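You operate a simulated robot arm through the tools that you are given. There is no shell and no other tool. Be economical: measure what you need, move in short steps, check, and stop when the job is done.

The job below is to be done with a simulated robot arm. You get a single attempt, and the scene is never put back.

## Task
Put the spacer labelled "2" from the top of the green table on the board three and the spacer labelled "3" on top of the brown carton three. Open the lower trolley drawer, fetch the fan hub and set it in the inside of the lower trolley drawer, then shut the drawer. Do these in any order.

Only the result counts: the job must be done as asked and must still hold three seconds after the hand-in. Knocking over, shifting, dropping, spilling or breaking anything else fails it.

## Robot
A 7-joint arm with a fingered hand on a trunk, on a base that drives. Base frame: it is fixed to the floor where the robot stands at the start and does not move with it; the origin is under the middle of the robot, x ahead of it, y to its left, z up; the surface under the hand at the start is at about z = 0.75. Lengths are in m, angles in rad, forces in N, time in s.
With the tool pointing down near the work surface it reaches from about 0.2 to 0.66 m from the robot's upright axis, wherever it stands. Its first joint turns from -2.007 to 2.007 rad. Places, roughly: fan hub [-1.25, 3, 0.25]; inside of the lower trolley drawer [-1.5, 2.7, 0.6]; lower trolley drawer [-1.4, 2.7, 0.6]. Payload 3.1 kg.
The tool frame sits at the grasp point between the pads (the TCP): z along the fingers, y along the line on which they close. The tips reach 0.022 m beyond it. The gripper opens to 0.112 m. The gripper's body begins 0.06 m behind the TCP. The gripper is a hand of 3 fingers: y runs from the thumb to the fingers, the wrist lies at [0, 0, -0.218] in the tool frame, and closing takes about 1.5 s.
Orientation is that of the tool frame in the base frame, as a unit quaternion [x, y, z, w]. With the fingers straight down and closing along the base's y, the tool's x points along the base's -x, its y along +y and its z along -z.

## Interface
- The arm moves only by the tool jog_arm. Its argument "motion" is one flat list of numbers, 7 for each row, row after row: the finger opening in m, from 0 to 0.112, then the shift along the tool's x, y, z in m, then the turn, a rotation vector about the tool's x, y, z in rad. In form: [gripper, dx, dy, dz, ax, ay, az, gripper, dx, dy, dz, ax, ay, az, ...]. A call has 1 to 12 rows; each row shifts and turns the commanded pose from where the row before left it, along the tool's axes as they then stand. Rows are played at 5 a second. More than 0.05 m and 0.15 rad between two rows, or a gripper value outside its range, and nothing of the call is played. Where a pose cannot be reached the arm comes as near as it can. A force on the tool above 40 N (or 10 N above the force at the start of the call, whichever is more), or a blocked arm, ends the call early, and 0.2 s more pass. Each finger travels about 0.108 m/s and halts on what it meets, pressing with about 29 N; the grip force reading is that of the motor and also rises with nothing between the fingers. The clock runs only during rows and for 0.2 s after the last one: add rows that do not move to give the fingers time. The reply holds the time, the measured pose of the TCP, the force on the tool along the base axes, the opening and the grip force, in the units named above and with some noise, with the torque about the TCP (base axes, N m) and any sound that the robot's microphone picked up.
- Cameras (640 x 400 px; columns grow to the right, rows downward): "scene" is now at [0.0082, 0.1439, 1.5275]; the picture's right is [-0.14, -0.99, 0.00], its down [-0.84, 0.12, -0.53] and it looks along [0.52, -0.07, -0.85] (base axes); focal length 284 px, centre (320, 200). "wrist" rides on the gripper at [0.066, 0.003, -0.08] in the tool frame; the picture's right is [-0.05, 1.00, 0.00], its down [-0.77, -0.04, -0.64] and it looks along [-0.64, -0.03, 0.77] (tool axes); focal length 275 px, centre (320, 200). There is no depth. A picture from a camera that has moved, and an enlarged one, comes with that camera's place and axes in the base frame and with its lens.
- camera(camera): a new picture of that camera. It takes no simulated time.
- move_column(by): slides the trunk up (or, below 0, down) by that many m; the arm and the scene camera ride with it, the base frame stays. It gives what a move gives, with no picture.
- base_move(legs): drives the robot by 1 to 6 legs, each [ahead, left, turn to the left] in m, m and rad, along the robot's own axes; the way and the turn of a leg run together, so that a leg with both is an arc; at most 1.5 m and 3.142 rad a leg. The arm and the cameras ride along, it lands a little off, and it stops where it bumps. It gives what a move gives.
- grasp_type(shape): the hand has 3 fingers and takes this shape, open, in about a second: jaw (thumb against the fingers, like two jaws); tri (thumb and two fingers); tip (a fingertip pinch); poke (one finger out to press); point (the index stretched); flat (the hand flat); cup (the hand cupped); fist (a fist). The gripper value then closes the fingers along that shape, each until it touches; the sizes above hold for jaw. It gives what a move gives, with no picture.
- turn_head(pan, tilt): turns the head with the scene camera to pan (to the left, within 2.705 rad either way) and tilt (down, from -0.506 to 1.204), counted from straight ahead of the robot. It gives what a move gives.
- zoom(camera, box): a new picture of the part [left, top, right, bottom] of that camera's present view, enlarged. It takes no simulated time.
- finish_job(): hands the job in; it is judged then, once.

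Work in short steps. Places have to be worked out from the pictures, the camera data and where the tool is seen: move nearer, look again, correct. Check each grasp and each placing, and mend what went wrong. You have 165 turns and 108 pictures in all, those below and enlarged ones among them. Open the gripper and draw the arm clear of the work before you hand the job in, unless the task says otherwise; then end with one line.

The tools are called by a JSON object that holds its "fn" and its "kwargs". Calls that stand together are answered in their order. jog_arm: Moves the arm, as the interface text tells. Its arguments: {"type":"object","properties":{"motion":{"type":"array"}},"required":["motion"]} The other tools are called the same way: move_column (by) slides the trunk up or down; grasp_type (shape) gives the hand a shape; base_move (legs) drives the base; turn_head (pan, tilt) turns the head that bears the scene camera; camera (camera) takes a picture; zoom (camera, box) takes an enlarged picture of a part of a camera's view; finish_job () hands the job in.

At the start:

```text
clock: 0.0
eef_pos: [0.4612, 0.2064, 1.0628]
orientation: [0.0, 1.0, 0.0, -0.001]
force: [0.8, -0.4, 0.4]
torque: [-0.04, 0.02, 0.03]
gripper_width: 0.1117
gripper_force: 0.1
shape: jaw
trunk travel left (down, up): [-0.675, 0.315]
robot x, y, heading: [-0.002, -0.0006, 0.002]
head pan, tilt: [-0.141, 1.016]
```

scene: 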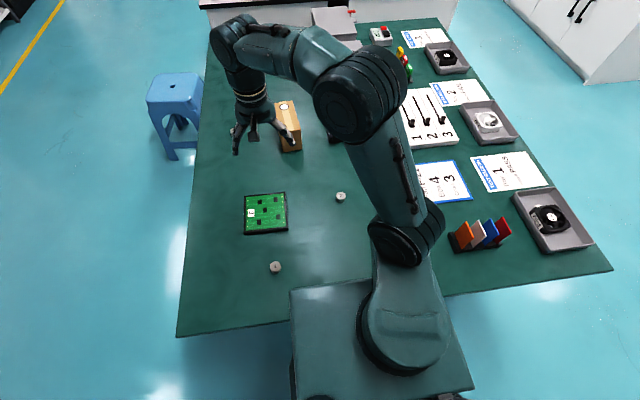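
wrist: 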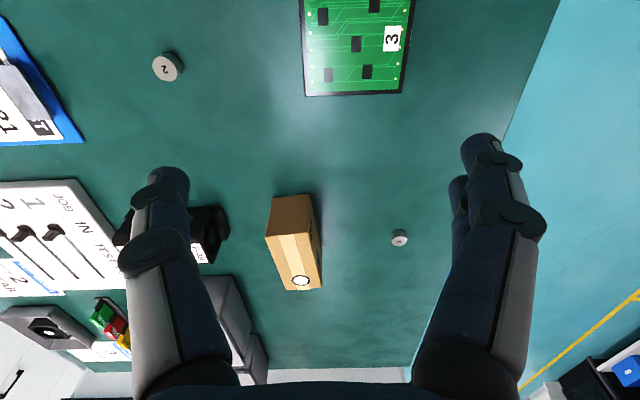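

I'll begin by zooming in on the spacers, the carton and the board to read their labels.

{"fn": "zoom", "kwargs": {"camera": "scene", "box": [220, 80, 380, 180]}}

{"fn": "zoom", "kwargs": {"camera": "scene", "box": [220, 180, 380, 280]}}

{"fn": "zoom", "kwargs": {"camera": "wrist", "box": [240, 180, 440, 305]}}

```text
4.00 times, centred on (300, 130) of scene
camera zoom: at [0.0082, 0.1439, 1.5275], right [-0.14, -0.99, 0.0], down [-0.84, 0.12, -0.53], along [0.52, -0.07, -0.85], focal length 1137 px, centre (400, 480)
```

zoom: 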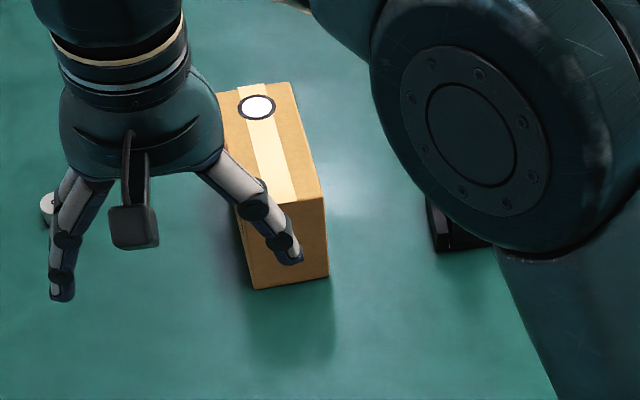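

```text
4.00 times, centred on (300, 230) of scene
camera zoom: at [0.0082, 0.1439, 1.5275], right [-0.14, -0.99, 0.0], down [-0.84, 0.12, -0.53], along [0.52, -0.07, -0.85], focal length 1137 px, centre (400, 80)
```

zoom: 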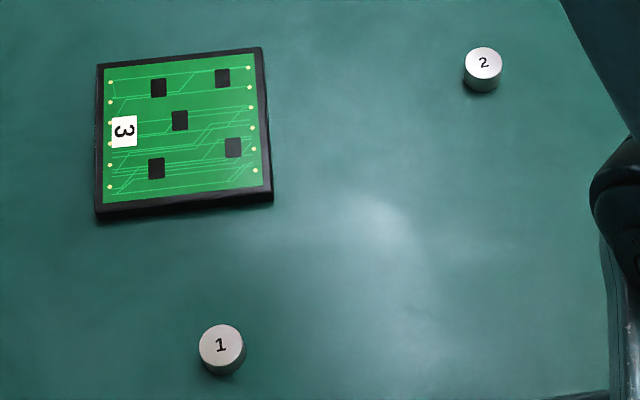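

```text
3.20 times, centred on (340, 242) of wrist
camera zoom: at [0.3941, 0.2102, 1.1446], right [0.05, 1.0, 0.0], down [0.77, -0.04, 0.64], along [0.64, -0.03, -0.77], focal length 881 px, centre (256, 64)
```

zoom: 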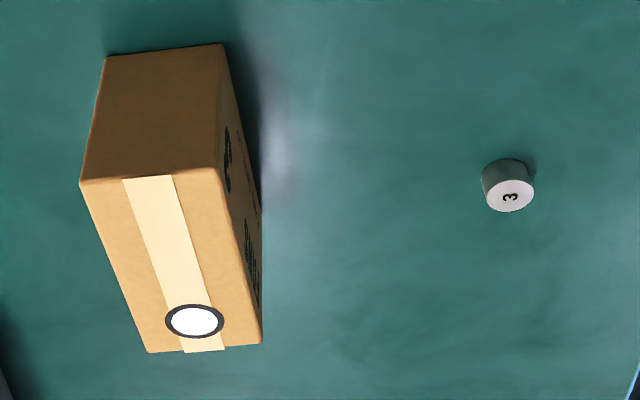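

The board on the table is "3". Spacer "2" is near (0.484, 0.013) and spacer "3" near (0.82, 0.35). The carton's top centre is near (0.80, 0.16, 0.87), but I still have to confirm its number. Next I'll turn the head to look at the far table and the trolley area.

{"fn": "zoom", "kwargs": {"camera": "wrist", "box": [290, 190, 340, 290]}}

{"fn": "turn_head", "kwargs": {"pan": 2.1, "tilt": 0.4}}

{"fn": "camera", "kwargs": {"camera": "scene"}}

{"fn": "turn_head", "kwargs": {"pan": 0.2, "tilt": 0.4}}

{"fn": "camera", "kwargs": {"camera": "scene"}}

```text
4.00 times, centred on (315, 240) of wrist
camera zoom: at [0.3941, 0.2102, 1.1446], right [0.05, 1.0, 0.0], down [0.77, -0.04, 0.64], along [0.64, -0.03, -0.77], focal length 1101 px, centre (340, 40)
```

zoom: 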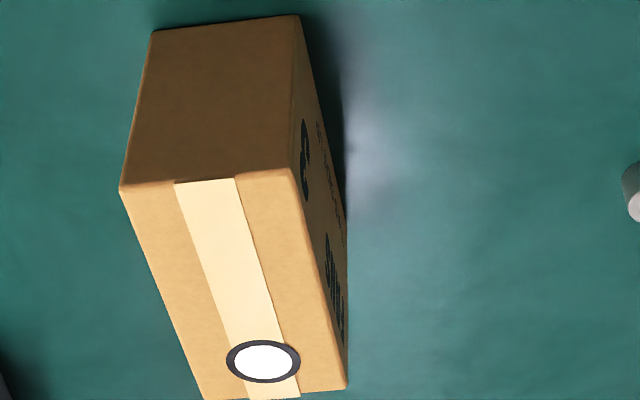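

```text
clock: 2.1
eef_pos: [0.4604, 0.2053, 1.0631]
orientation: [0.0, 1.0, -0.001, 0.0]
force: [0.2, 0.0, -0.7]
torque: [-0.02, 0.0, -0.01]
gripper_width: 0.1117
gripper_force: 0.0
shape: jaw
trunk travel left (down, up): [-0.675, 0.315]
robot x, y, heading: [0.0013, 0.0025, 0.0]
head pan, tilt: [2.1, 0.4]
```

```text
101 pictures are left
camera scene: at [-0.1064, 0.2337, 1.5788], right [0.86, 0.5, 0.0], down [0.2, -0.34, -0.92], along [-0.46, 0.8, -0.39], focal length 284 px, centre (320, 200)
```

scene: 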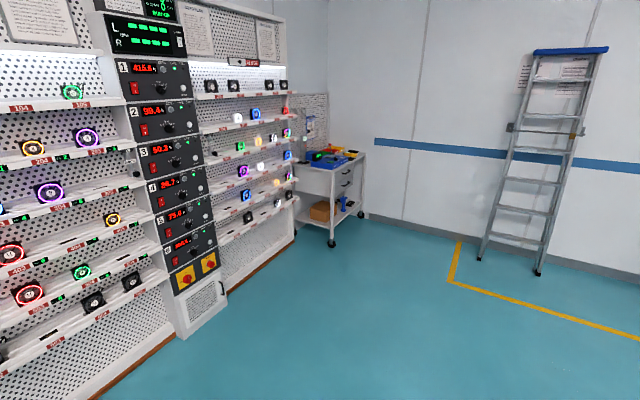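

```text
clock: 4.0
eef_pos: [0.4614, 0.2055, 1.0623]
orientation: [0.0, 1.0, 0.0, 0.0]
force: [0.0, -0.6, 0.8]
torque: [0.02, 0.01, 0.0]
gripper_width: 0.1121
gripper_force: 0.0
shape: jaw
trunk travel left (down, up): [-0.675, 0.315]
robot x, y, heading: [0.0011, -0.0014, 0.001]
head pan, tilt: [0.201, 0.4]
```

```text
100 pictures are left
camera scene: at [0.031, 0.1722, 1.5788], right [0.2, -0.98, 0.0], down [-0.38, -0.08, -0.92], along [0.9, 0.18, -0.39], focal length 284 px, centre (320, 200)
```

scene: 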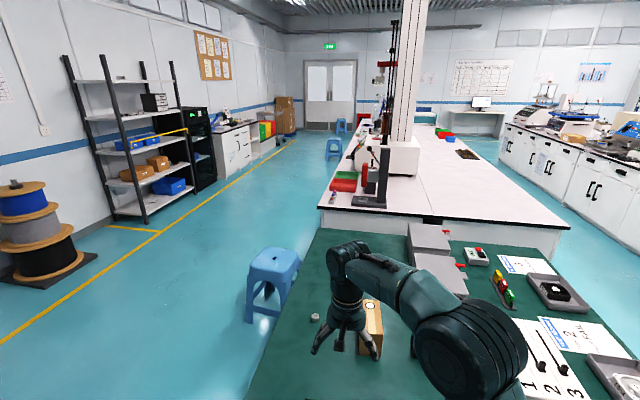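

The carton's side carries a "3", and it's the only carton on the table. I'll move above spacer 2, stopping high, and look again.

{"fn": "jog_arm", "kwargs": {"motion": [0.112, -0.006, -0.038, 0.03, 0, 0, 0, 0.112, -0.006, -0.038, 0.03, 0, 0, 0, 0.112, -0.006, -0.038, 0.03, 0, 0, 0, 0.112, -0.005, -0.038, 0.03, 0, 0, 0, 0.112, 0, -0.04, 0.03, 0, 0, 0, 0.112, 0, 0, 0, 0, 0, 0]}}

{"fn": "camera", "kwargs": {"camera": "wrist"}}

```text
clock: 5.4
eef_pos: [0.4855, 0.0142, 0.914]
orientation: [0.0, 1.0, 0.0, 0.0]
force: [0.3, 0.5, 0.0]
torque: [-0.02, 0.0, 0.05]
gripper_width: 0.1117
gripper_force: 0.2
shape: jaw
trunk travel left (down, up): [-0.675, 0.315]
robot x, y, heading: [0.0012, -0.001, -0.001]
head pan, tilt: [0.201, 0.4]
```

```text
99 pictures are left
camera wrist: at [0.4173, 0.0181, 0.9941], right [0.05, 1.0, 0.0], down [0.77, -0.04, 0.64], along [0.64, -0.03, -0.77], focal length 275 px, centre (320, 200)
```

wrist: 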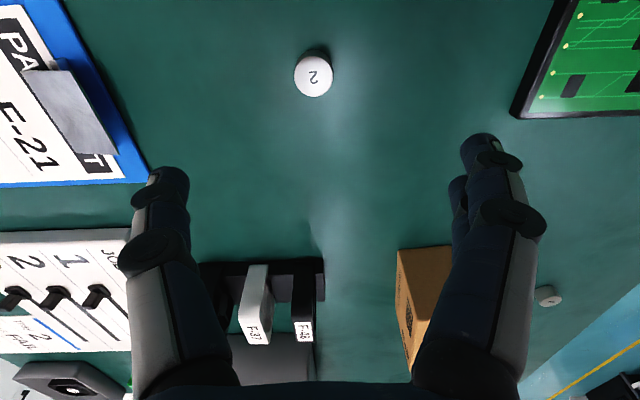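

Spacer 2 refines to (0.481, 0.010). I'll correct for that and come down to just above it.

{"fn": "jog_arm", "kwargs": {"motion": [0.09, 0.0045, -0.004, 0.03, 0, 0, 0, 0.08, 0, 0, 0.04, 0, 0, 0, 0.08, 0, 0, 0.035, 0, 0, 0, 0.08, 0, 0, 0.015, 0, 0, 0, 0.08, 0, 0, 0, 0, 0, 0]}}

{"fn": "camera", "kwargs": {"camera": "wrist"}}

```text
clock: 6.6
eef_pos: [0.48, 0.0094, 0.7927]
orientation: [-0.001, 1.0, 0.001, 0.0]
force: [-0.4, -0.6, 0.6]
torque: [0.0, -0.01, 0.01]
gripper_width: 0.0803
gripper_force: 0.0
shape: jaw
trunk travel left (down, up): [-0.675, 0.315]
robot x, y, heading: [0.0014, 0.0, 0.002]
head pan, tilt: [0.201, 0.4]
```

```text
98 pictures are left
camera wrist: at [0.4133, 0.0131, 0.875], right [0.05, 1.0, 0.0], down [0.77, -0.04, 0.64], along [0.64, -0.03, -0.77], focal length 275 px, centre (320, 200)
```

wrist: 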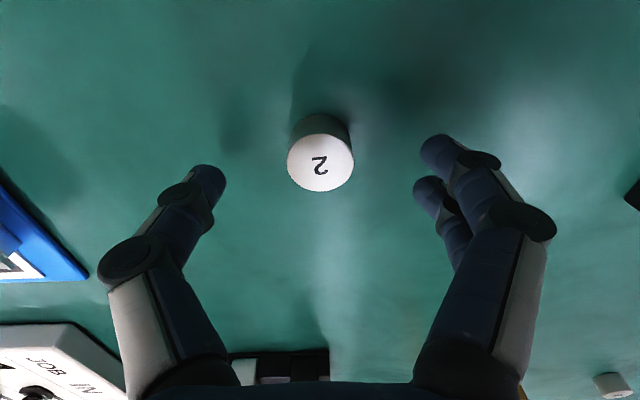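

The spacer is centred between the fingers. I'll lower to z≈0.775 and close.

{"fn": "jog_arm", "kwargs": {"motion": [0.08, 0, 0, 0.009, 0, 0, 0, 0.08, 0, 0, 0.008, 0, 0, 0, 0.06, 0, 0, 0, 0, 0, 0, 0.04, 0, 0, 0, 0, 0, 0, 0.02, 0, 0, 0, 0, 0, 0, 0.015, 0, 0, 0, 0, 0, 0, 0.015, 0, 0, 0, 0, 0, 0, 0.015, 0, 0, 0, 0, 0, 0]}}

{"fn": "camera", "kwargs": {"camera": "wrist"}}

```text
clock: 8.4
eef_pos: [0.4811, 0.0105, 0.776]
orientation: [0.0, 1.0, -0.001, 0.0]
force: [0.5, 0.0, -0.1]
torque: [0.0, -0.02, 0.01]
gripper_width: 0.0211
gripper_force: 29.1
shape: jaw
trunk travel left (down, up): [-0.675, 0.315]
robot x, y, heading: [0.001, -0.0011, 0.002]
head pan, tilt: [0.201, 0.4]
```

```text
97 pictures are left
camera wrist: at [0.4135, 0.0142, 0.8572], right [0.05, 1.0, 0.0], down [0.77, -0.04, 0.64], along [0.64, -0.03, -0.77], focal length 275 px, centre (320, 200)
```

wrist: 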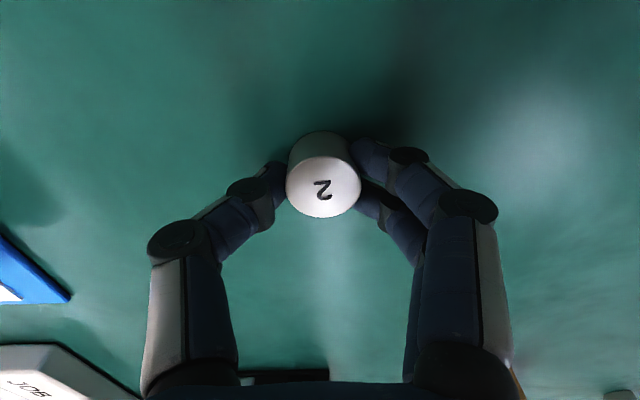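

The hold looks good. I'll lift and carry the spacer toward the board.

{"fn": "jog_arm", "kwargs": {"motion": [0.015, 0, 0, -0.03, 0, 0, 0, 0.015, 0, 0, -0.045, 0, 0, 0, 0.015, 0, 0, -0.045, 0, 0, 0, 0.015, 0.006, 0.048, 0, 0, 0, 0, 0.015, 0.006, 0.048, 0, 0, 0, 0, 0.015, 0.006, 0.048, 0, 0, 0, 0, 0.015, 0.006, 0.048, 0, 0, 0, 0, 0.015, 0.0, 0.048, 0, 0, 0, 0, 0.015, 0, 0, 0, 0, 0, 0]}}

{"fn": "camera", "kwargs": {"camera": "wrist"}}

{"fn": "turn_head", "kwargs": {"pan": 0.2, "tilt": 1.1}}

{"fn": "camera", "kwargs": {"camera": "scene"}}

```text
clock: 10.4
eef_pos: [0.456, 0.2477, 0.8955]
orientation: [0.0, 1.0, 0.0, 0.0]
force: [0.4, 0.2, -0.7]
torque: [0.06, -0.04, -0.02]
gripper_width: 0.0211
gripper_force: 29.2
shape: jaw
trunk travel left (down, up): [-0.675, 0.315]
robot x, y, heading: [-0.0015, -0.0006, 0.0]
head pan, tilt: [0.201, 0.4]
```

```text
96 pictures are left
camera wrist: at [0.388, 0.2518, 0.9771], right [0.05, 1.0, 0.0], down [0.77, -0.04, 0.64], along [0.63, -0.03, -0.77], focal length 275 px, centre (320, 200)
```

wrist: 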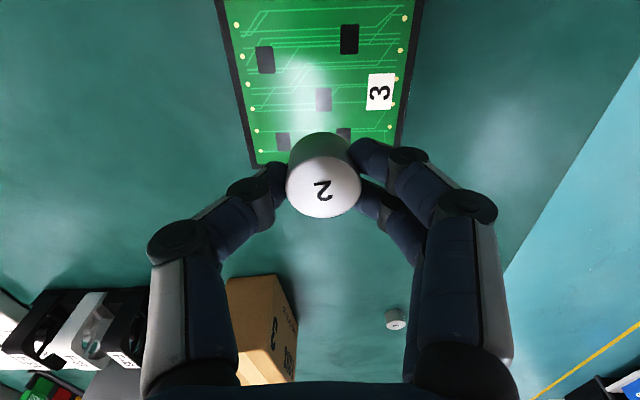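

```text
clock: 11.4
eef_pos: [0.4543, 0.249, 0.8955]
orientation: [0.0, 1.0, 0.0, 0.0]
force: [-0.2, 0.0, -0.9]
torque: [0.01, -0.02, -0.01]
gripper_width: 0.0214
gripper_force: 28.9
shape: jaw
trunk travel left (down, up): [-0.675, 0.315]
robot x, y, heading: [0.0032, -0.0018, 0.002]
head pan, tilt: [0.201, 1.1]
```

```text
95 pictures are left
camera scene: at [0.0024, 0.1664, 1.522], right [0.2, -0.98, 0.0], down [-0.87, -0.18, -0.45], along [0.45, 0.09, -0.89], focal length 284 px, centre (320, 200)
```

scene: 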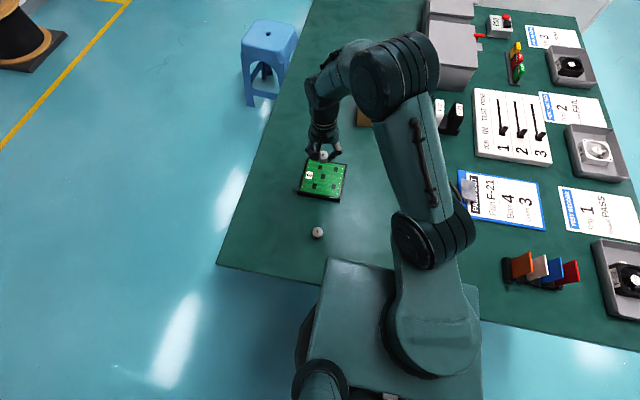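

The spacer is held upright. There's a chip-free spot on the board near (0.430, 0.240), so I'll move above it and come down close to the surface.

{"fn": "jog_arm", "kwargs": {"motion": [0.015, 0.022, -0.008, 0, 0, 0, 0, 0.015, 0, 0, 0.04, 0, 0, 0, 0.015, 0, 0, 0.03, 0, 0, 0, 0.015, 0, 0, 0.023, 0, 0, 0, 0.015, 0, 0, 0, 0, 0, 0]}}

{"fn": "camera", "kwargs": {"camera": "wrist"}}

{"fn": "zoom", "kwargs": {"camera": "scene", "box": [284, 140, 364, 210]}}

```text
clock: 12.6
eef_pos: [0.4322, 0.2421, 0.8036]
orientation: [0.001, 1.0, 0.0, -0.001]
force: [-0.1, -0.3, -1.0]
torque: [0.0, -0.01, -0.02]
gripper_width: 0.0212
gripper_force: 28.5
shape: jaw
trunk travel left (down, up): [-0.675, 0.315]
robot x, y, heading: [0.0005, 0.0005, -0.002]
head pan, tilt: [0.201, 1.1]
```

```text
94 pictures are left
camera wrist: at [0.3658, 0.2459, 0.8854], right [0.05, 1.0, 0.0], down [0.77, -0.04, 0.64], along [0.64, -0.03, -0.77], focal length 275 px, centre (320, 200)
```

wrist: 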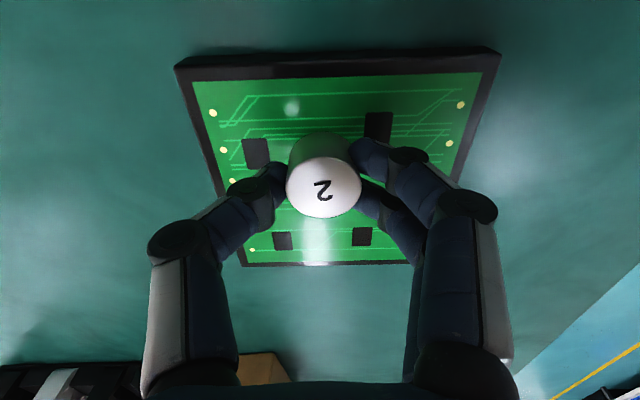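

```text
5.71 times, centred on (324, 175) of scene
camera zoom: at [0.0018, 0.166, 1.522], right [0.2, -0.98, 0.0], down [-0.87, -0.18, -0.45], along [0.44, 0.09, -0.89], focal length 1624 px, centre (297, 343)
```

zoom: 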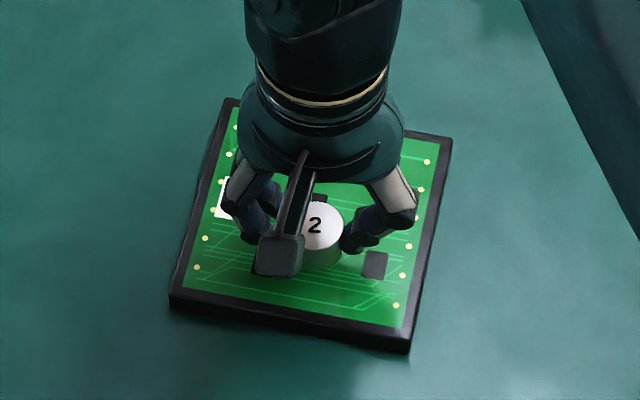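

Still about 1 cm above the board. I'll lower in small steps and watch the force.

{"fn": "jog_arm", "kwargs": {"motion": [0.015, 0, 0, 0.005, 0, 0, 0, 0.015, 0, 0, 0.003, 0, 0, 0, 0.015, 0, 0, 0, 0, 0, 0]}}

{"fn": "zoom", "kwargs": {"camera": "scene", "box": [284, 140, 364, 210]}}

```text
clock: 13.4
eef_pos: [0.4336, 0.2423, 0.7961]
orientation: [0.0, 1.0, 0.0, 0.0]
force: [-0.5, 0.6, -0.9]
torque: [0.01, 0.01, 0.01]
gripper_width: 0.0215
gripper_force: 28.9
shape: jaw
trunk travel left (down, up): [-0.675, 0.315]
robot x, y, heading: [0.0003, -0.0001, -0.0]
head pan, tilt: [0.201, 1.1]
```

```text
5.71 times, centred on (324, 175) of scene
camera zoom: at [0.0023, 0.1663, 1.522], right [0.2, -0.98, 0.0], down [-0.87, -0.18, -0.45], along [0.44, 0.09, -0.89], focal length 1624 px, centre (297, 343)
```

zoom: 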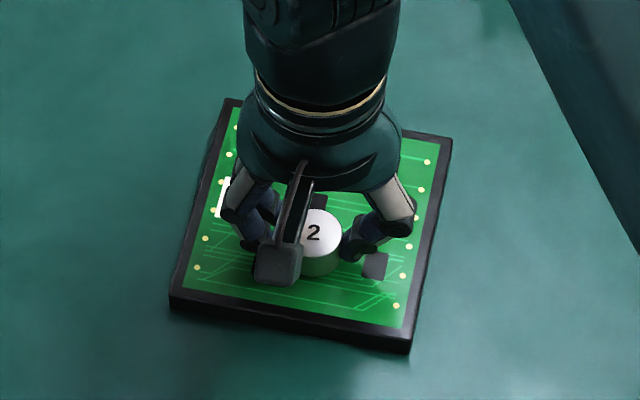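

No contact yet, so I'll keep lowering in 1.5 mm steps.

{"fn": "jog_arm", "kwargs": {"motion": [0.015, 0, 0, 0.0015, 0, 0, 0, 0.015, 0, 0, 0.0015, 0, 0, 0, 0.015, 0, 0, 0, 0, 0, 0]}}

{"fn": "jog_arm", "kwargs": {"motion": [0.015, 0, 0, 0.001, 0, 0, 0, 0.015, 0, 0, 0, 0, 0, 0]}}

```text
clock: 14.2
eef_pos: [0.4339, 0.2428, 0.793]
orientation: [-0.001, 1.0, 0.0, 0.0]
force: [-0.6, 1.0, -0.6]
torque: [0.02, 0.05, 0.0]
gripper_width: 0.021
gripper_force: 29.1
shape: jaw
trunk travel left (down, up): [-0.675, 0.315]
robot x, y, heading: [-0.0007, 0.0005, 0.0]
head pan, tilt: [0.201, 1.1]
```

```text
clock: 14.8
eef_pos: [0.4336, 0.2417, 0.791]
orientation: [0.001, 1.0, 0.0, 0.001]
force: [-0.1, 0.2, -0.1]
torque: [0.0, -0.04, 0.0]
gripper_width: 0.0211
gripper_force: 28.5
shape: jaw
trunk travel left (down, up): [-0.675, 0.315]
robot x, y, heading: [0.0006, 0.0037, 0.001]
head pan, tilt: [0.201, 1.1]
```

{"fn": "jog_arm", "kwargs": {"motion": [0.015, 0, 0, 0.0015, 0, 0, 0, 0.015, 0, 0, 0, 0, 0, 0]}}

{"fn": "jog_arm", "kwargs": {"motion": [0.015, 0, 0, 0.0015, 0, 0, 0, 0.015, 0, 0, 0, 0, 0, 0]}}

{"fn": "camera", "kwargs": {"camera": "wrist"}}

```text
clock: 15.4
eef_pos: [0.4339, 0.242, 0.7912]
orientation: [0.0, 1.0, 0.001, 0.0]
force: [0.8, 0.2, 7.5]
torque: [0.1, -0.01, 0.01]
gripper_width: 0.0212
gripper_force: 29.2
shape: jaw
trunk travel left (down, up): [-0.675, 0.315]
robot x, y, heading: [-0.0012, 0.0027, 0.001]
head pan, tilt: [0.201, 1.1]
```

```text
clock: 16.0
eef_pos: [0.4328, 0.2413, 0.7908]
orientation: [0.0, 1.0, 0.001, 0.001]
force: [2.7, 1.3, 17.8]
torque: [0.06, -0.03, 0.0]
gripper_width: 0.0216
gripper_force: 29.1
shape: jaw
trunk travel left (down, up): [-0.675, 0.315]
robot x, y, heading: [0.0012, 0.0011, -0.004]
head pan, tilt: [0.201, 1.1]
```

```text
91 pictures are left
camera wrist: at [0.366, 0.2459, 0.8713], right [0.05, 1.0, 0.0], down [0.77, -0.04, 0.64], along [0.64, -0.03, -0.77], focal length 275 px, centre (320, 200)
```

wrist: 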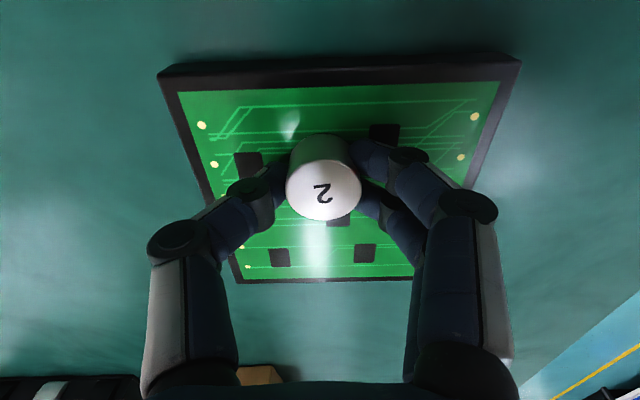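

Contact: 18 N at z=0.791. I'll relieve the press slightly, open and lift away.

{"fn": "jog_arm", "kwargs": {"motion": [0.015, 0, 0, -0.002, 0, 0, 0, 0.03, 0, 0, 0, 0, 0, 0, 0.05, 0, 0, 0, 0, 0, 0, 0.075, 0, 0, 0, 0, 0, 0, 0.08, 0, 0, 0, 0, 0, 0, 0.08, 0, 0, -0.02, 0, 0, 0, 0.08, 0, 0, -0.04, 0, 0, 0, 0.08, 0, 0, -0.045, 0, 0, 0, 0.08, 0, 0, -0.045, 0, 0, 0, 0.08, 0, 0, -0.04, 0, 0, 0, 0.08, 0, 0, 0, 0, 0, 0]}}

{"fn": "camera", "kwargs": {"camera": "wrist"}}

```text
clock: 18.4
eef_pos: [0.4337, 0.2433, 0.981]
orientation: [0.0, 1.0, 0.0, 0.0]
force: [0.2, 0.2, 0.3]
torque: [0.03, -0.05, 0.02]
gripper_width: 0.0798
gripper_force: 0.0
shape: jaw
trunk travel left (down, up): [-0.675, 0.315]
robot x, y, heading: [0.0015, -0.0022, -0.003]
head pan, tilt: [0.201, 1.1]
```

```text
90 pictures are left
camera wrist: at [0.3666, 0.2466, 1.0618], right [0.05, 1.0, 0.0], down [0.77, -0.04, 0.64], along [0.63, -0.03, -0.77], focal length 275 px, centre (320, 200)
```

wrist: 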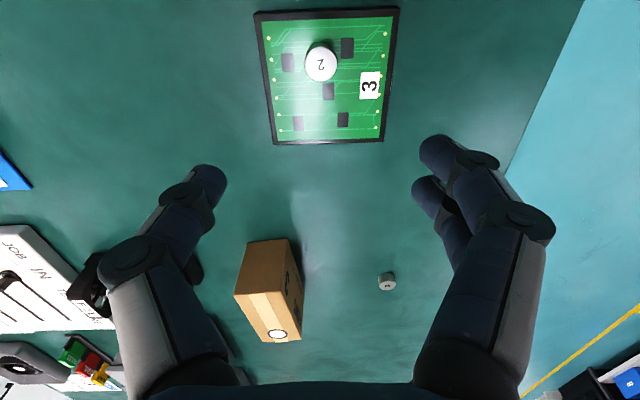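

Spacer 2 is standing on board 3. For spacer 3 I'll drive around to the left side of the table, facing it (-y).

{"fn": "base_move", "kwargs": {"legs": [[-0.3, 0, 0], [0, 1.1, 0], [0, 0, -1.571], [0, 1.0, 0]]}}

{"fn": "turn_head", "kwargs": {"pan": 0.0, "tilt": 1.0}}

{"fn": "camera", "kwargs": {"camera": "scene"}}

```text
clock: 34.3
eef_pos: [0.9511, 0.6527, 0.9798]
orientation: [0.708, 0.706, 0.0, 0.0]
force: [-0.4, -0.5, -0.6]
torque: [0.03, -0.03, -0.01]
gripper_width: 0.0796
gripper_force: 0.1
shape: jaw
trunk travel left (down, up): [-0.675, 0.315]
robot x, y, heading: [0.7107, 1.0869, -1.574]
head pan, tilt: [0.201, 1.1]
```

```text
clock: 35.1
eef_pos: [0.95, 0.6534, 0.98]
orientation: [0.708, 0.707, 0.0, -0.001]
force: [-0.2, -0.8, -0.5]
torque: [-0.05, -0.01, 0.04]
gripper_width: 0.0797
gripper_force: 0.0
shape: jaw
trunk travel left (down, up): [-0.675, 0.315]
robot x, y, heading: [0.709, 1.0922, -1.576]
head pan, tilt: [0.0, 1.0]
```

```text
89 pictures are left
camera scene: at [0.863, 1.0781, 1.5286], right [-1.0, 0.0, 0.0], down [0.0, 0.84, -0.54], along [0.0, -0.54, -0.84], focal length 284 px, centre (320, 200)
```

scene: 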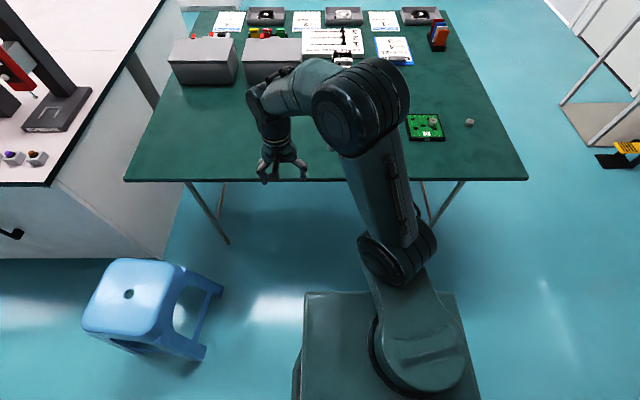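

The stool is clear of the robot's path. I'll drive ahead to the table side.

{"fn": "base_move", "kwargs": {"legs": [[0.38, 0, 0]]}}

{"fn": "camera", "kwargs": {"camera": "wrist"}}

{"fn": "camera", "kwargs": {"camera": "scene"}}

```text
clock: 37.5
eef_pos: [0.9488, 0.2696, 0.9793]
orientation: [0.709, 0.705, 0.0, 0.0]
force: [-0.2, -0.2, 0.3]
torque: [0.0, 0.01, 0.05]
gripper_width: 0.0797
gripper_force: 0.1
shape: jaw
trunk travel left (down, up): [-0.675, 0.315]
robot x, y, heading: [0.7065, 0.7063, -1.578]
head pan, tilt: [0.0, 1.0]
```

```text
88 pictures are left
camera wrist: at [0.9516, 0.3368, 1.0613], right [1.0, -0.05, 0.0], down [-0.04, -0.77, 0.64], along [-0.03, -0.63, -0.77], focal length 275 px, centre (320, 200)
```

wrist: 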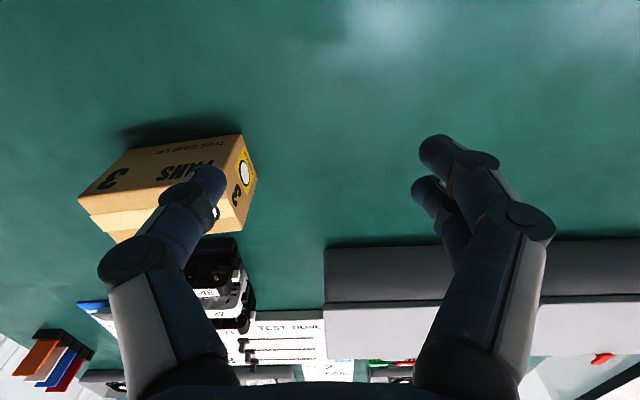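

```text
87 pictures are left
camera scene: at [0.8615, 0.694, 1.5286], right [-1.0, 0.0, 0.0], down [0.0, 0.84, -0.54], along [0.0, -0.54, -0.84], focal length 284 px, centre (320, 200)
```

scene: 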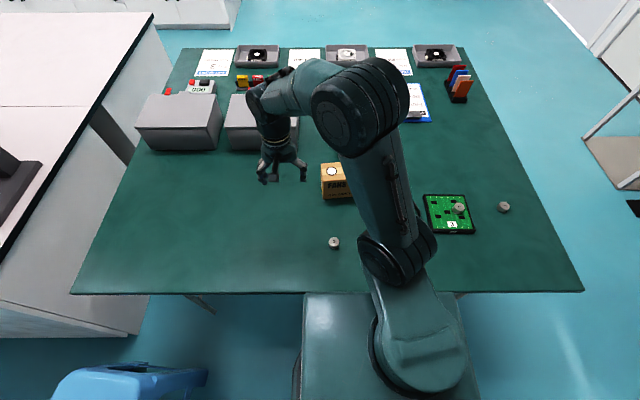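

The carton is confirmed as "3 FANS". Spacer 3 is at about (0.821, 0.348), so I'll move over it.

{"fn": "jog_arm", "kwargs": {"motion": [0.08, 0.0195, -0.032, 0.0275, 0, 0, 0, 0.08, 0.0195, -0.032, 0.0275, 0, 0, 0, 0.08, 0.0195, -0.032, 0.0275, 0, 0, 0, 0.08, 0.0195, -0.032, 0.0275, 0, 0, 0, 0.08, 0, 0, 0, 0, 0, 0]}}

{"fn": "camera", "kwargs": {"camera": "wrist"}}

```text
clock: 38.7
eef_pos: [0.8208, 0.3502, 0.8702]
orientation: [0.709, 0.706, 0.001, 0.0]
force: [0.0, -0.3, -0.7]
torque: [-0.04, 0.0, 0.02]
gripper_width: 0.0796
gripper_force: 0.2
shape: jaw
trunk travel left (down, up): [-0.675, 0.315]
robot x, y, heading: [0.7093, 0.7057, -1.579]
head pan, tilt: [0.0, 1.0]
```

```text
86 pictures are left
camera wrist: at [0.8233, 0.4174, 0.9514], right [1.0, -0.05, 0.0], down [-0.04, -0.77, 0.64], along [-0.03, -0.64, -0.77], focal length 275 px, centre (320, 200)
```

wrist: 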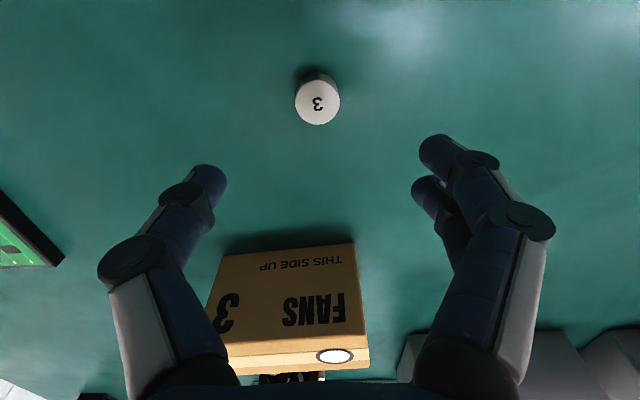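

The spacer sits almost exactly below the hand. I'll descend and grasp it.

{"fn": "jog_arm", "kwargs": {"motion": [0.08, 0.001, -0.002, 0.03, 0, 0, 0, 0.08, 0, 0, 0.03, 0, 0, 0, 0.08, 0, 0, 0.02, 0, 0, 0, 0.08, 0, 0, 0.01, 0, 0, 0, 0.08, 0, 0, 0.004, 0, 0, 0, 0.06, 0, 0, 0, 0, 0, 0, 0.04, 0, 0, 0, 0, 0, 0, 0.02, 0, 0, 0, 0, 0, 0, 0.015, 0, 0, 0, 0, 0, 0, 0.015, 0, 0, 0, 0, 0, 0, 0.015, 0, 0, 0, 0, 0, 0]}}

{"fn": "camera", "kwargs": {"camera": "wrist"}}

```text
clock: 41.1
eef_pos: [0.8185, 0.3503, 0.7757]
orientation: [0.708, 0.706, 0.0, 0.0]
force: [0.3, 0.1, 0.0]
torque: [0.02, 0.0, 0.0]
gripper_width: 0.021
gripper_force: 28.8
shape: jaw
trunk travel left (down, up): [-0.675, 0.315]
robot x, y, heading: [0.7111, 0.7048, -1.574]
head pan, tilt: [0.0, 1.0]
```

```text
85 pictures are left
camera wrist: at [0.822, 0.4168, 0.8581], right [1.0, -0.05, 0.0], down [-0.04, -0.77, 0.64], along [-0.03, -0.64, -0.77], focal length 275 px, centre (320, 200)
```

wrist: 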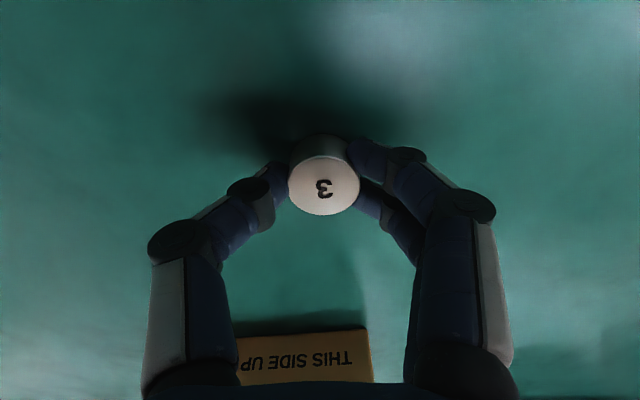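

Holding spacer 3. I'll lift it and carry it above the carton's top, centred near (0.755, 0.154).

{"fn": "jog_arm", "kwargs": {"motion": [0.015, 0, 0, -0.035, 0, 0, 0, 0.015, 0, 0, -0.045, 0, 0, 0, 0.015, 0, 0, -0.045, 0, 0, 0, 0.015, 0, 0, -0.045, 0, 0, 0, 0.015, -0.039, -0.012, 0, 0, 0, 0, 0.015, -0.039, -0.012, 0, 0, 0, 0, 0.015, -0.039, -0.012, 0, 0, 0, 0, 0.015, -0.039, -0.012, 0, 0, 0, 0, 0.015, -0.039, -0.012, 0, 0, 0, 0, 0.015, 0, 0, 0, 0, 0, 0]}}

{"fn": "camera", "kwargs": {"camera": "wrist"}}

{"fn": "zoom", "kwargs": {"camera": "scene", "box": [280, 130, 400, 210]}}

```text
clock: 43.3
eef_pos: [0.7566, 0.1574, 0.9451]
orientation: [0.708, 0.706, 0.0, 0.0]
force: [-0.1, 0.7, -0.7]
torque: [-0.05, -0.03, 0.04]
gripper_width: 0.0206
gripper_force: 29.5
shape: jaw
trunk travel left (down, up): [-0.675, 0.315]
robot x, y, heading: [0.7084, 0.7065, -1.575]
head pan, tilt: [0.0, 1.0]
```

```text
84 pictures are left
camera wrist: at [0.759, 0.2239, 1.0265], right [1.0, -0.05, 0.0], down [-0.04, -0.77, 0.64], along [-0.03, -0.64, -0.77], focal length 275 px, centre (320, 200)
```

wrist: 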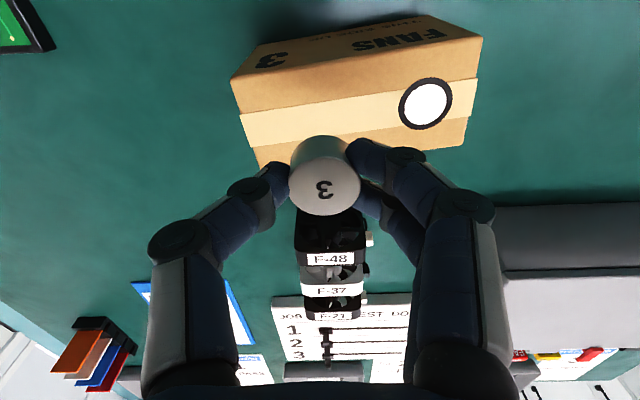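

```text
5.00 times, centred on (340, 170) of scene
camera zoom: at [0.8616, 0.6954, 1.5286], right [-1.0, 0.0, 0.0], down [0.0, 0.84, -0.54], along [0.0, -0.54, -0.84], focal length 1421 px, centre (220, 350)
```

zoom: 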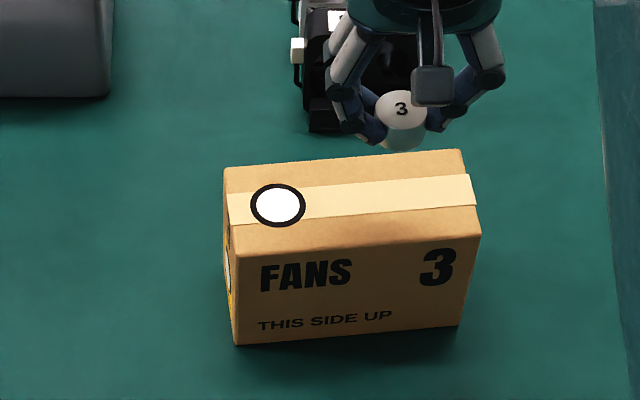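

Using both views, the carton's top is at z≈0.855 with its centre at (0.78, 0.155). I'll shift there and descend partway.

{"fn": "jog_arm", "kwargs": {"motion": [0.015, -0.002, 0.024, 0, 0, 0, 0, 0.015, 0, 0, 0.02, 0, 0, 0, 0.015, 0, 0, 0.02, 0, 0, 0, 0.015, 0, 0, 0.008, 0, 0, 0, 0.015, 0, 0, 0, 0, 0, 0]}}

{"fn": "camera", "kwargs": {"camera": "wrist"}}

{"fn": "zoom", "kwargs": {"camera": "scene", "box": [280, 130, 400, 210]}}

```text
clock: 44.5
eef_pos: [0.7845, 0.1542, 0.8984]
orientation: [0.708, 0.706, 0.0, 0.0]
force: [0.0, 1.0, 0.2]
torque: [0.0, 0.02, 0.0]
gripper_width: 0.0209
gripper_force: 28.8
shape: jaw
trunk travel left (down, up): [-0.675, 0.315]
robot x, y, heading: [0.7052, 0.7022, -1.573]
head pan, tilt: [0.0, 1.0]
```

```text
82 pictures are left
camera wrist: at [0.7857, 0.221, 0.9795], right [1.0, -0.05, 0.0], down [-0.04, -0.77, 0.64], along [-0.03, -0.64, -0.77], focal length 275 px, centre (320, 200)
```

wrist: 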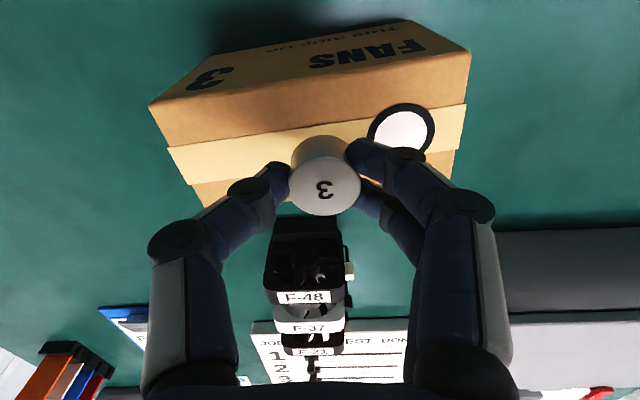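

```text
5.00 times, centred on (340, 170) of scene
camera zoom: at [0.8616, 0.6946, 1.5286], right [-1.0, 0.0, 0.0], down [0.0, 0.84, -0.54], along [0.0, -0.54, -0.84], focal length 1421 px, centre (220, 350)
```

zoom: 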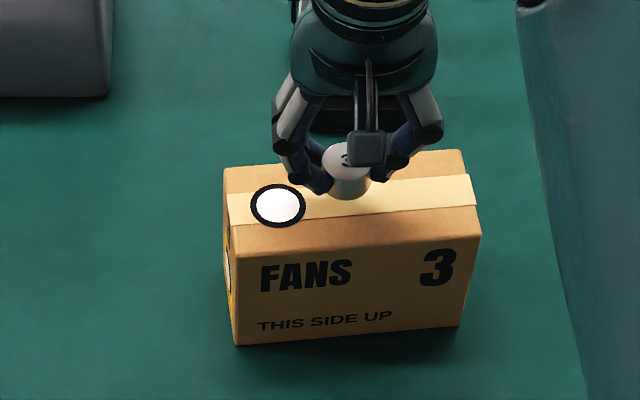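

Well centred above the carton. I'll lower slowly until contact.

{"fn": "jog_arm", "kwargs": {"motion": [0.015, 0, 0, 0.005, 0, 0, 0, 0.015, 0, 0, 0.003, 0, 0, 0, 0.015, 0, 0, 0, 0, 0, 0]}}

{"fn": "jog_arm", "kwargs": {"motion": [0.015, 0, 0, 0.002, 0, 0, 0, 0.015, 0, 0, 0.001, 0, 0, 0, 0.015, 0, 0, 0, 0, 0, 0]}}

{"fn": "jog_arm", "kwargs": {"motion": [0.015, 0, 0, 0.002, 0, 0, 0, 0.015, 0, 0, 0, 0, 0, 0]}}

```text
clock: 45.3
eef_pos: [0.7824, 0.1546, 0.8894]
orientation: [0.708, 0.706, 0.0, 0.0]
force: [0.3, 0.2, -0.9]
torque: [-0.02, -0.01, 0.0]
gripper_width: 0.0207
gripper_force: 28.3
shape: jaw
trunk travel left (down, up): [-0.675, 0.315]
robot x, y, heading: [0.708, 0.7071, -1.578]
head pan, tilt: [0.0, 1.0]
```

```text
clock: 46.1
eef_pos: [0.782, 0.1523, 0.8869]
orientation: [0.708, 0.706, 0.001, 0.0]
force: [0.7, 0.0, -0.5]
torque: [-0.04, 0.01, 0.02]
gripper_width: 0.021
gripper_force: 29.4
shape: jaw
trunk travel left (down, up): [-0.675, 0.315]
robot x, y, heading: [0.7088, 0.7062, -1.574]
head pan, tilt: [0.0, 1.0]
```

```text
clock: 46.7
eef_pos: [0.7813, 0.1526, 0.8843]
orientation: [0.709, 0.706, 0.0, 0.0]
force: [0.6, 0.5, -1.5]
torque: [0.02, -0.01, 0.01]
gripper_width: 0.0208
gripper_force: 28.9
shape: jaw
trunk travel left (down, up): [-0.675, 0.315]
robot x, y, heading: [0.7093, 0.7101, -1.577]
head pan, tilt: [0.0, 1.0]
```

{"fn": "jog_arm", "kwargs": {"motion": [0.015, 0, 0, 0.0015, 0, 0, 0, 0.015, 0, 0, 0, 0, 0, 0]}}

{"fn": "jog_arm", "kwargs": {"motion": [0.015, 0, 0, 0.0015, 0, 0, 0, 0.015, 0, 0, 0, 0, 0, 0]}}

{"fn": "zoom", "kwargs": {"camera": "scene", "box": [310, 140, 390, 200]}}

```text
clock: 47.3
eef_pos: [0.7828, 0.1535, 0.8828]
orientation: [0.708, 0.706, 0.0, 0.0]
force: [1.3, 0.2, -2.1]
torque: [0.02, 0.0, 0.0]
gripper_width: 0.0208
gripper_force: 29.1
shape: jaw
trunk travel left (down, up): [-0.675, 0.315]
robot x, y, heading: [0.7093, 0.706, -1.579]
head pan, tilt: [0.0, 1.0]
```

```text
clock: 47.9
eef_pos: [0.7826, 0.1531, 0.8824]
orientation: [0.708, 0.706, 0.0, 0.0]
force: [-0.4, 0.4, -1.6]
torque: [0.0, 0.01, -0.03]
gripper_width: 0.0209
gripper_force: 28.9
shape: jaw
trunk travel left (down, up): [-0.675, 0.315]
robot x, y, heading: [0.7086, 0.7026, -1.574]
head pan, tilt: [0.0, 1.0]
```

```text
6.67 times, centred on (350, 170) of scene
camera zoom: at [0.8614, 0.6946, 1.5286], right [-1.0, 0.0, 0.0], down [0.0, 0.84, -0.54], along [0.0, -0.54, -0.84], focal length 1894 px, centre (120, 400)
```

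zoom: 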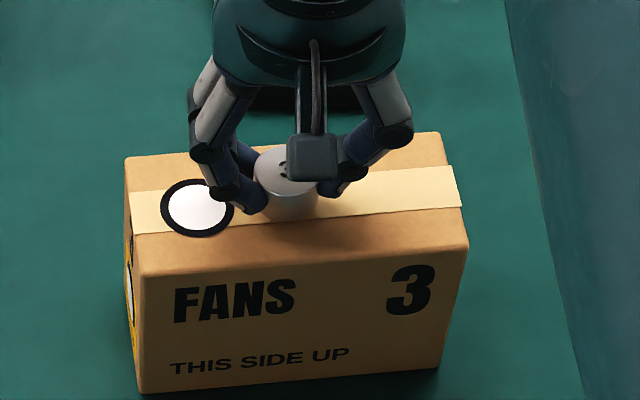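

Nearly there; I'll continue in small steps.

{"fn": "jog_arm", "kwargs": {"motion": [0.015, 0, 0, 0.0015, 0, 0, 0, 0.015, 0, 0, 0, 0, 0, 0]}}

{"fn": "jog_arm", "kwargs": {"motion": [0.015, 0, 0, 0.0015, 0, 0, 0, 0.015, 0, 0, 0, 0, 0, 0]}}

```text
clock: 48.5
eef_pos: [0.7823, 0.1534, 0.8805]
orientation: [0.708, 0.706, 0.0, -0.001]
force: [-0.4, 0.7, -0.8]
torque: [0.0, -0.03, 0.05]
gripper_width: 0.0205
gripper_force: 28.9
shape: jaw
trunk travel left (down, up): [-0.675, 0.315]
robot x, y, heading: [0.7081, 0.706, -1.573]
head pan, tilt: [0.0, 1.0]
```

```text
clock: 49.1
eef_pos: [0.7828, 0.1539, 0.8779]
orientation: [0.709, 0.706, 0.0, 0.0]
force: [0.3, 0.2, -1.1]
torque: [0.02, 0.03, 0.03]
gripper_width: 0.0206
gripper_force: 29.2
shape: jaw
trunk travel left (down, up): [-0.675, 0.315]
robot x, y, heading: [0.709, 0.7009, -1.579]
head pan, tilt: [0.0, 1.0]
```

{"fn": "jog_arm", "kwargs": {"motion": [0.015, 0, 0, 0.0015, 0, 0, 0, 0.015, 0, 0, 0, 0, 0, 0]}}

{"fn": "jog_arm", "kwargs": {"motion": [0.015, 0, 0, 0.0015, 0, 0, 0, 0.015, 0, 0, 0, 0, 0, 0]}}

{"fn": "camera", "kwargs": {"camera": "wrist"}}

```text
clock: 49.7
eef_pos: [0.7818, 0.1517, 0.8758]
orientation: [0.708, 0.706, 0.0, 0.001]
force: [0.4, 0.9, -1.3]
torque: [-0.02, 0.03, 0.0]
gripper_width: 0.0208
gripper_force: 29.4
shape: jaw
trunk travel left (down, up): [-0.675, 0.315]
robot x, y, heading: [0.7095, 0.7012, -1.572]
head pan, tilt: [0.0, 1.0]
```

```text
clock: 50.3
eef_pos: [0.7834, 0.1529, 0.8761]
orientation: [0.709, 0.706, -0.001, 0.0]
force: [-0.8, 0.0, 3.7]
torque: [-0.06, -0.02, -0.03]
gripper_width: 0.0206
gripper_force: 29.4
shape: jaw
trunk travel left (down, up): [-0.675, 0.315]
robot x, y, heading: [0.709, 0.7069, -1.572]
head pan, tilt: [0.0, 1.0]
```

```text
79 pictures are left
camera wrist: at [0.7848, 0.2201, 0.9573], right [1.0, -0.05, 0.0], down [-0.04, -0.77, 0.64], along [-0.03, -0.64, -0.77], focal length 275 px, centre (320, 200)
```

wrist: 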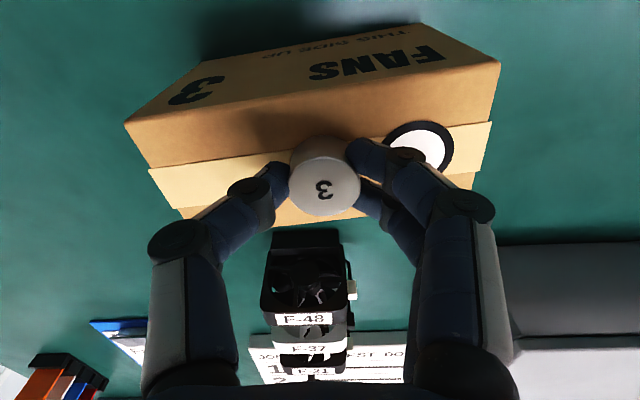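

Contact, with the force now at +3.7 N. I'll open and lift away.

{"fn": "jog_arm", "kwargs": {"motion": [0.03, 0, 0, 0, 0, 0, 0, 0.05, 0, 0, 0, 0, 0, 0, 0.07, 0, 0, 0, 0, 0, 0, 0.07, 0, 0, 0, 0, 0, 0, 0.07, 0, 0, -0.02, 0, 0, 0, 0.07, 0, 0, -0.04, 0, 0, 0, 0.07, 0, 0, -0.045, 0, 0, 0, 0.07, 0, 0, -0.045, 0, 0, 0, 0.07, 0, 0, -0.03, 0, 0, 0, 0.07, 0, 0, 0, 0, 0, 0]}}

{"fn": "camera", "kwargs": {"camera": "wrist"}}

{"fn": "camera", "kwargs": {"camera": "scene"}}

```text
clock: 52.5
eef_pos: [0.7818, 0.1534, 1.0562]
orientation: [0.708, 0.706, 0.001, 0.0]
force: [0.5, -0.5, 0.7]
torque: [0.0, 0.01, -0.04]
gripper_width: 0.0697
gripper_force: 0.0
shape: jaw
trunk travel left (down, up): [-0.675, 0.315]
robot x, y, heading: [0.7098, 0.7015, -1.574]
head pan, tilt: [0.0, 1.0]
```

```text
78 pictures are left
camera wrist: at [0.7835, 0.2199, 1.1384], right [1.0, -0.05, 0.0], down [-0.04, -0.77, 0.64], along [-0.03, -0.64, -0.77], focal length 275 px, centre (320, 200)
```

wrist: 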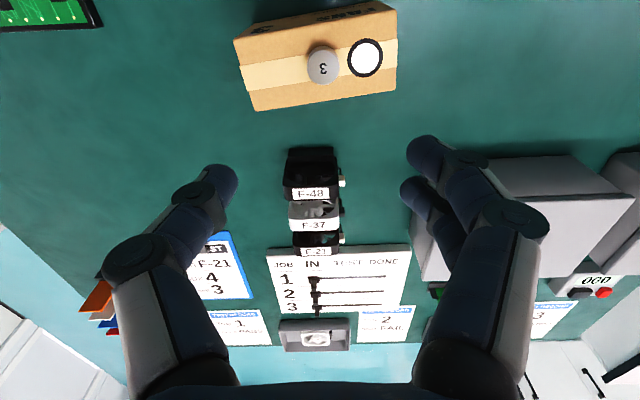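

```text
77 pictures are left
camera scene: at [0.8613, 0.6946, 1.5286], right [-1.0, 0.0, 0.0], down [0.0, 0.84, -0.54], along [0.0, -0.54, -0.84], focal length 284 px, centre (320, 200)
```

scene: 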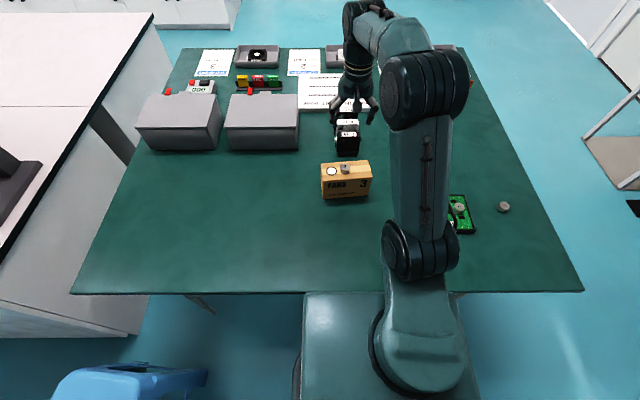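

Both spacers are placed. Next I'll back away from the table and drive toward the trolley, stopping short to look.

{"fn": "base_move", "kwargs": {"legs": [[-0.55, 0, 0], [0, 0, -1.571], [1.1, 0, 0], [0, -1.0, 0]]}}

{"fn": "turn_head", "kwargs": {"pan": -0.3, "tilt": 0.6}}

{"fn": "camera", "kwargs": {"camera": "scene"}}

```text
clock: 69.5
eef_pos: [-0.9392, 2.1922, 1.0559]
orientation: [1.0, 0.001, 0.0, 0.0]
force: [0.7, 0.1, 0.3]
torque: [0.02, 0.0, 0.01]
gripper_width: 0.0697
gripper_force: 0.0
shape: jaw
trunk travel left (down, up): [-0.675, 0.315]
robot x, y, heading: [-0.3875, 2.2703, -3.139]
head pan, tilt: [0.0, 1.0]
```

```text
clock: 70.4
eef_pos: [-0.9408, 2.1916, 1.0564]
orientation: [1.0, 0.001, 0.0, 0.0]
force: [-0.5, 0.8, 0.0]
torque: [0.0, -0.01, -0.02]
gripper_width: 0.0698
gripper_force: 0.1
shape: jaw
trunk travel left (down, up): [-0.675, 0.315]
robot x, y, heading: [-0.3875, 2.2661, -3.134]
head pan, tilt: [-0.3, 0.6]
```

```text
76 pictures are left
camera scene: at [-0.4131, 2.1416, 1.5606], right [0.29, 0.96, 0.0], down [0.54, -0.17, -0.82], along [-0.79, 0.24, -0.57], focal length 284 px, centre (320, 200)
```

scene: 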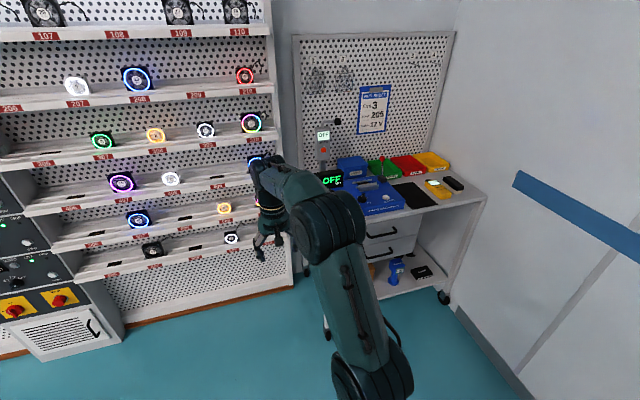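

The trolley's drawers face +x. I'll zoom in on its lower shelf.

{"fn": "zoom", "kwargs": {"camera": "scene", "box": [330, 180, 490, 310]}}

{"fn": "camera", "kwargs": {"camera": "wrist"}}

```text
3.08 times, centred on (410, 245) of scene
camera zoom: at [-0.4131, 2.1416, 1.5606], right [0.29, 0.96, 0.0], down [0.54, -0.17, -0.82], along [-0.79, 0.24, -0.57], focal length 874 px, centre (43, 62)
```

zoom: 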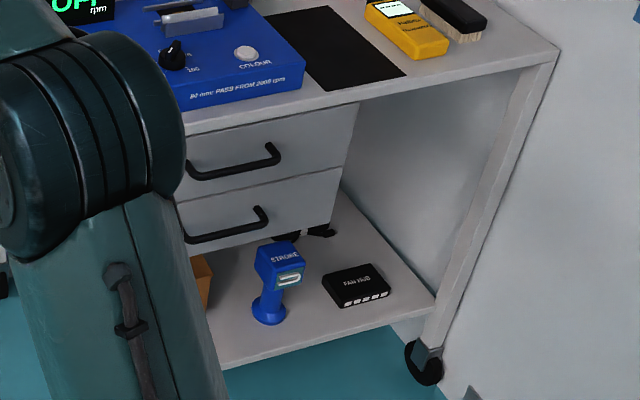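

```text
74 pictures are left
camera wrist: at [-0.8749, 2.19, 1.138], right [-0.04, -1.0, 0.0], down [-0.77, 0.03, 0.64], along [-0.64, 0.03, -0.77], focal length 275 px, centre (320, 200)
```

wrist: 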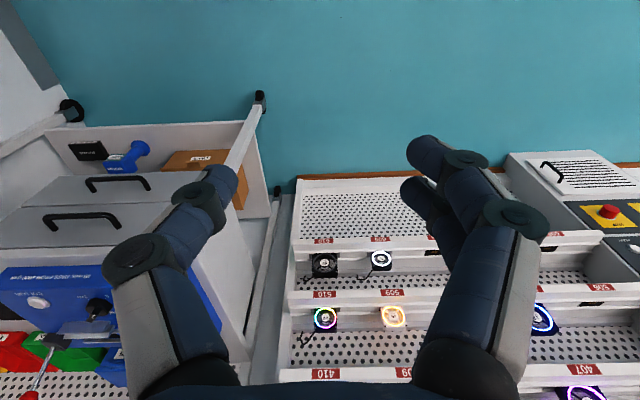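

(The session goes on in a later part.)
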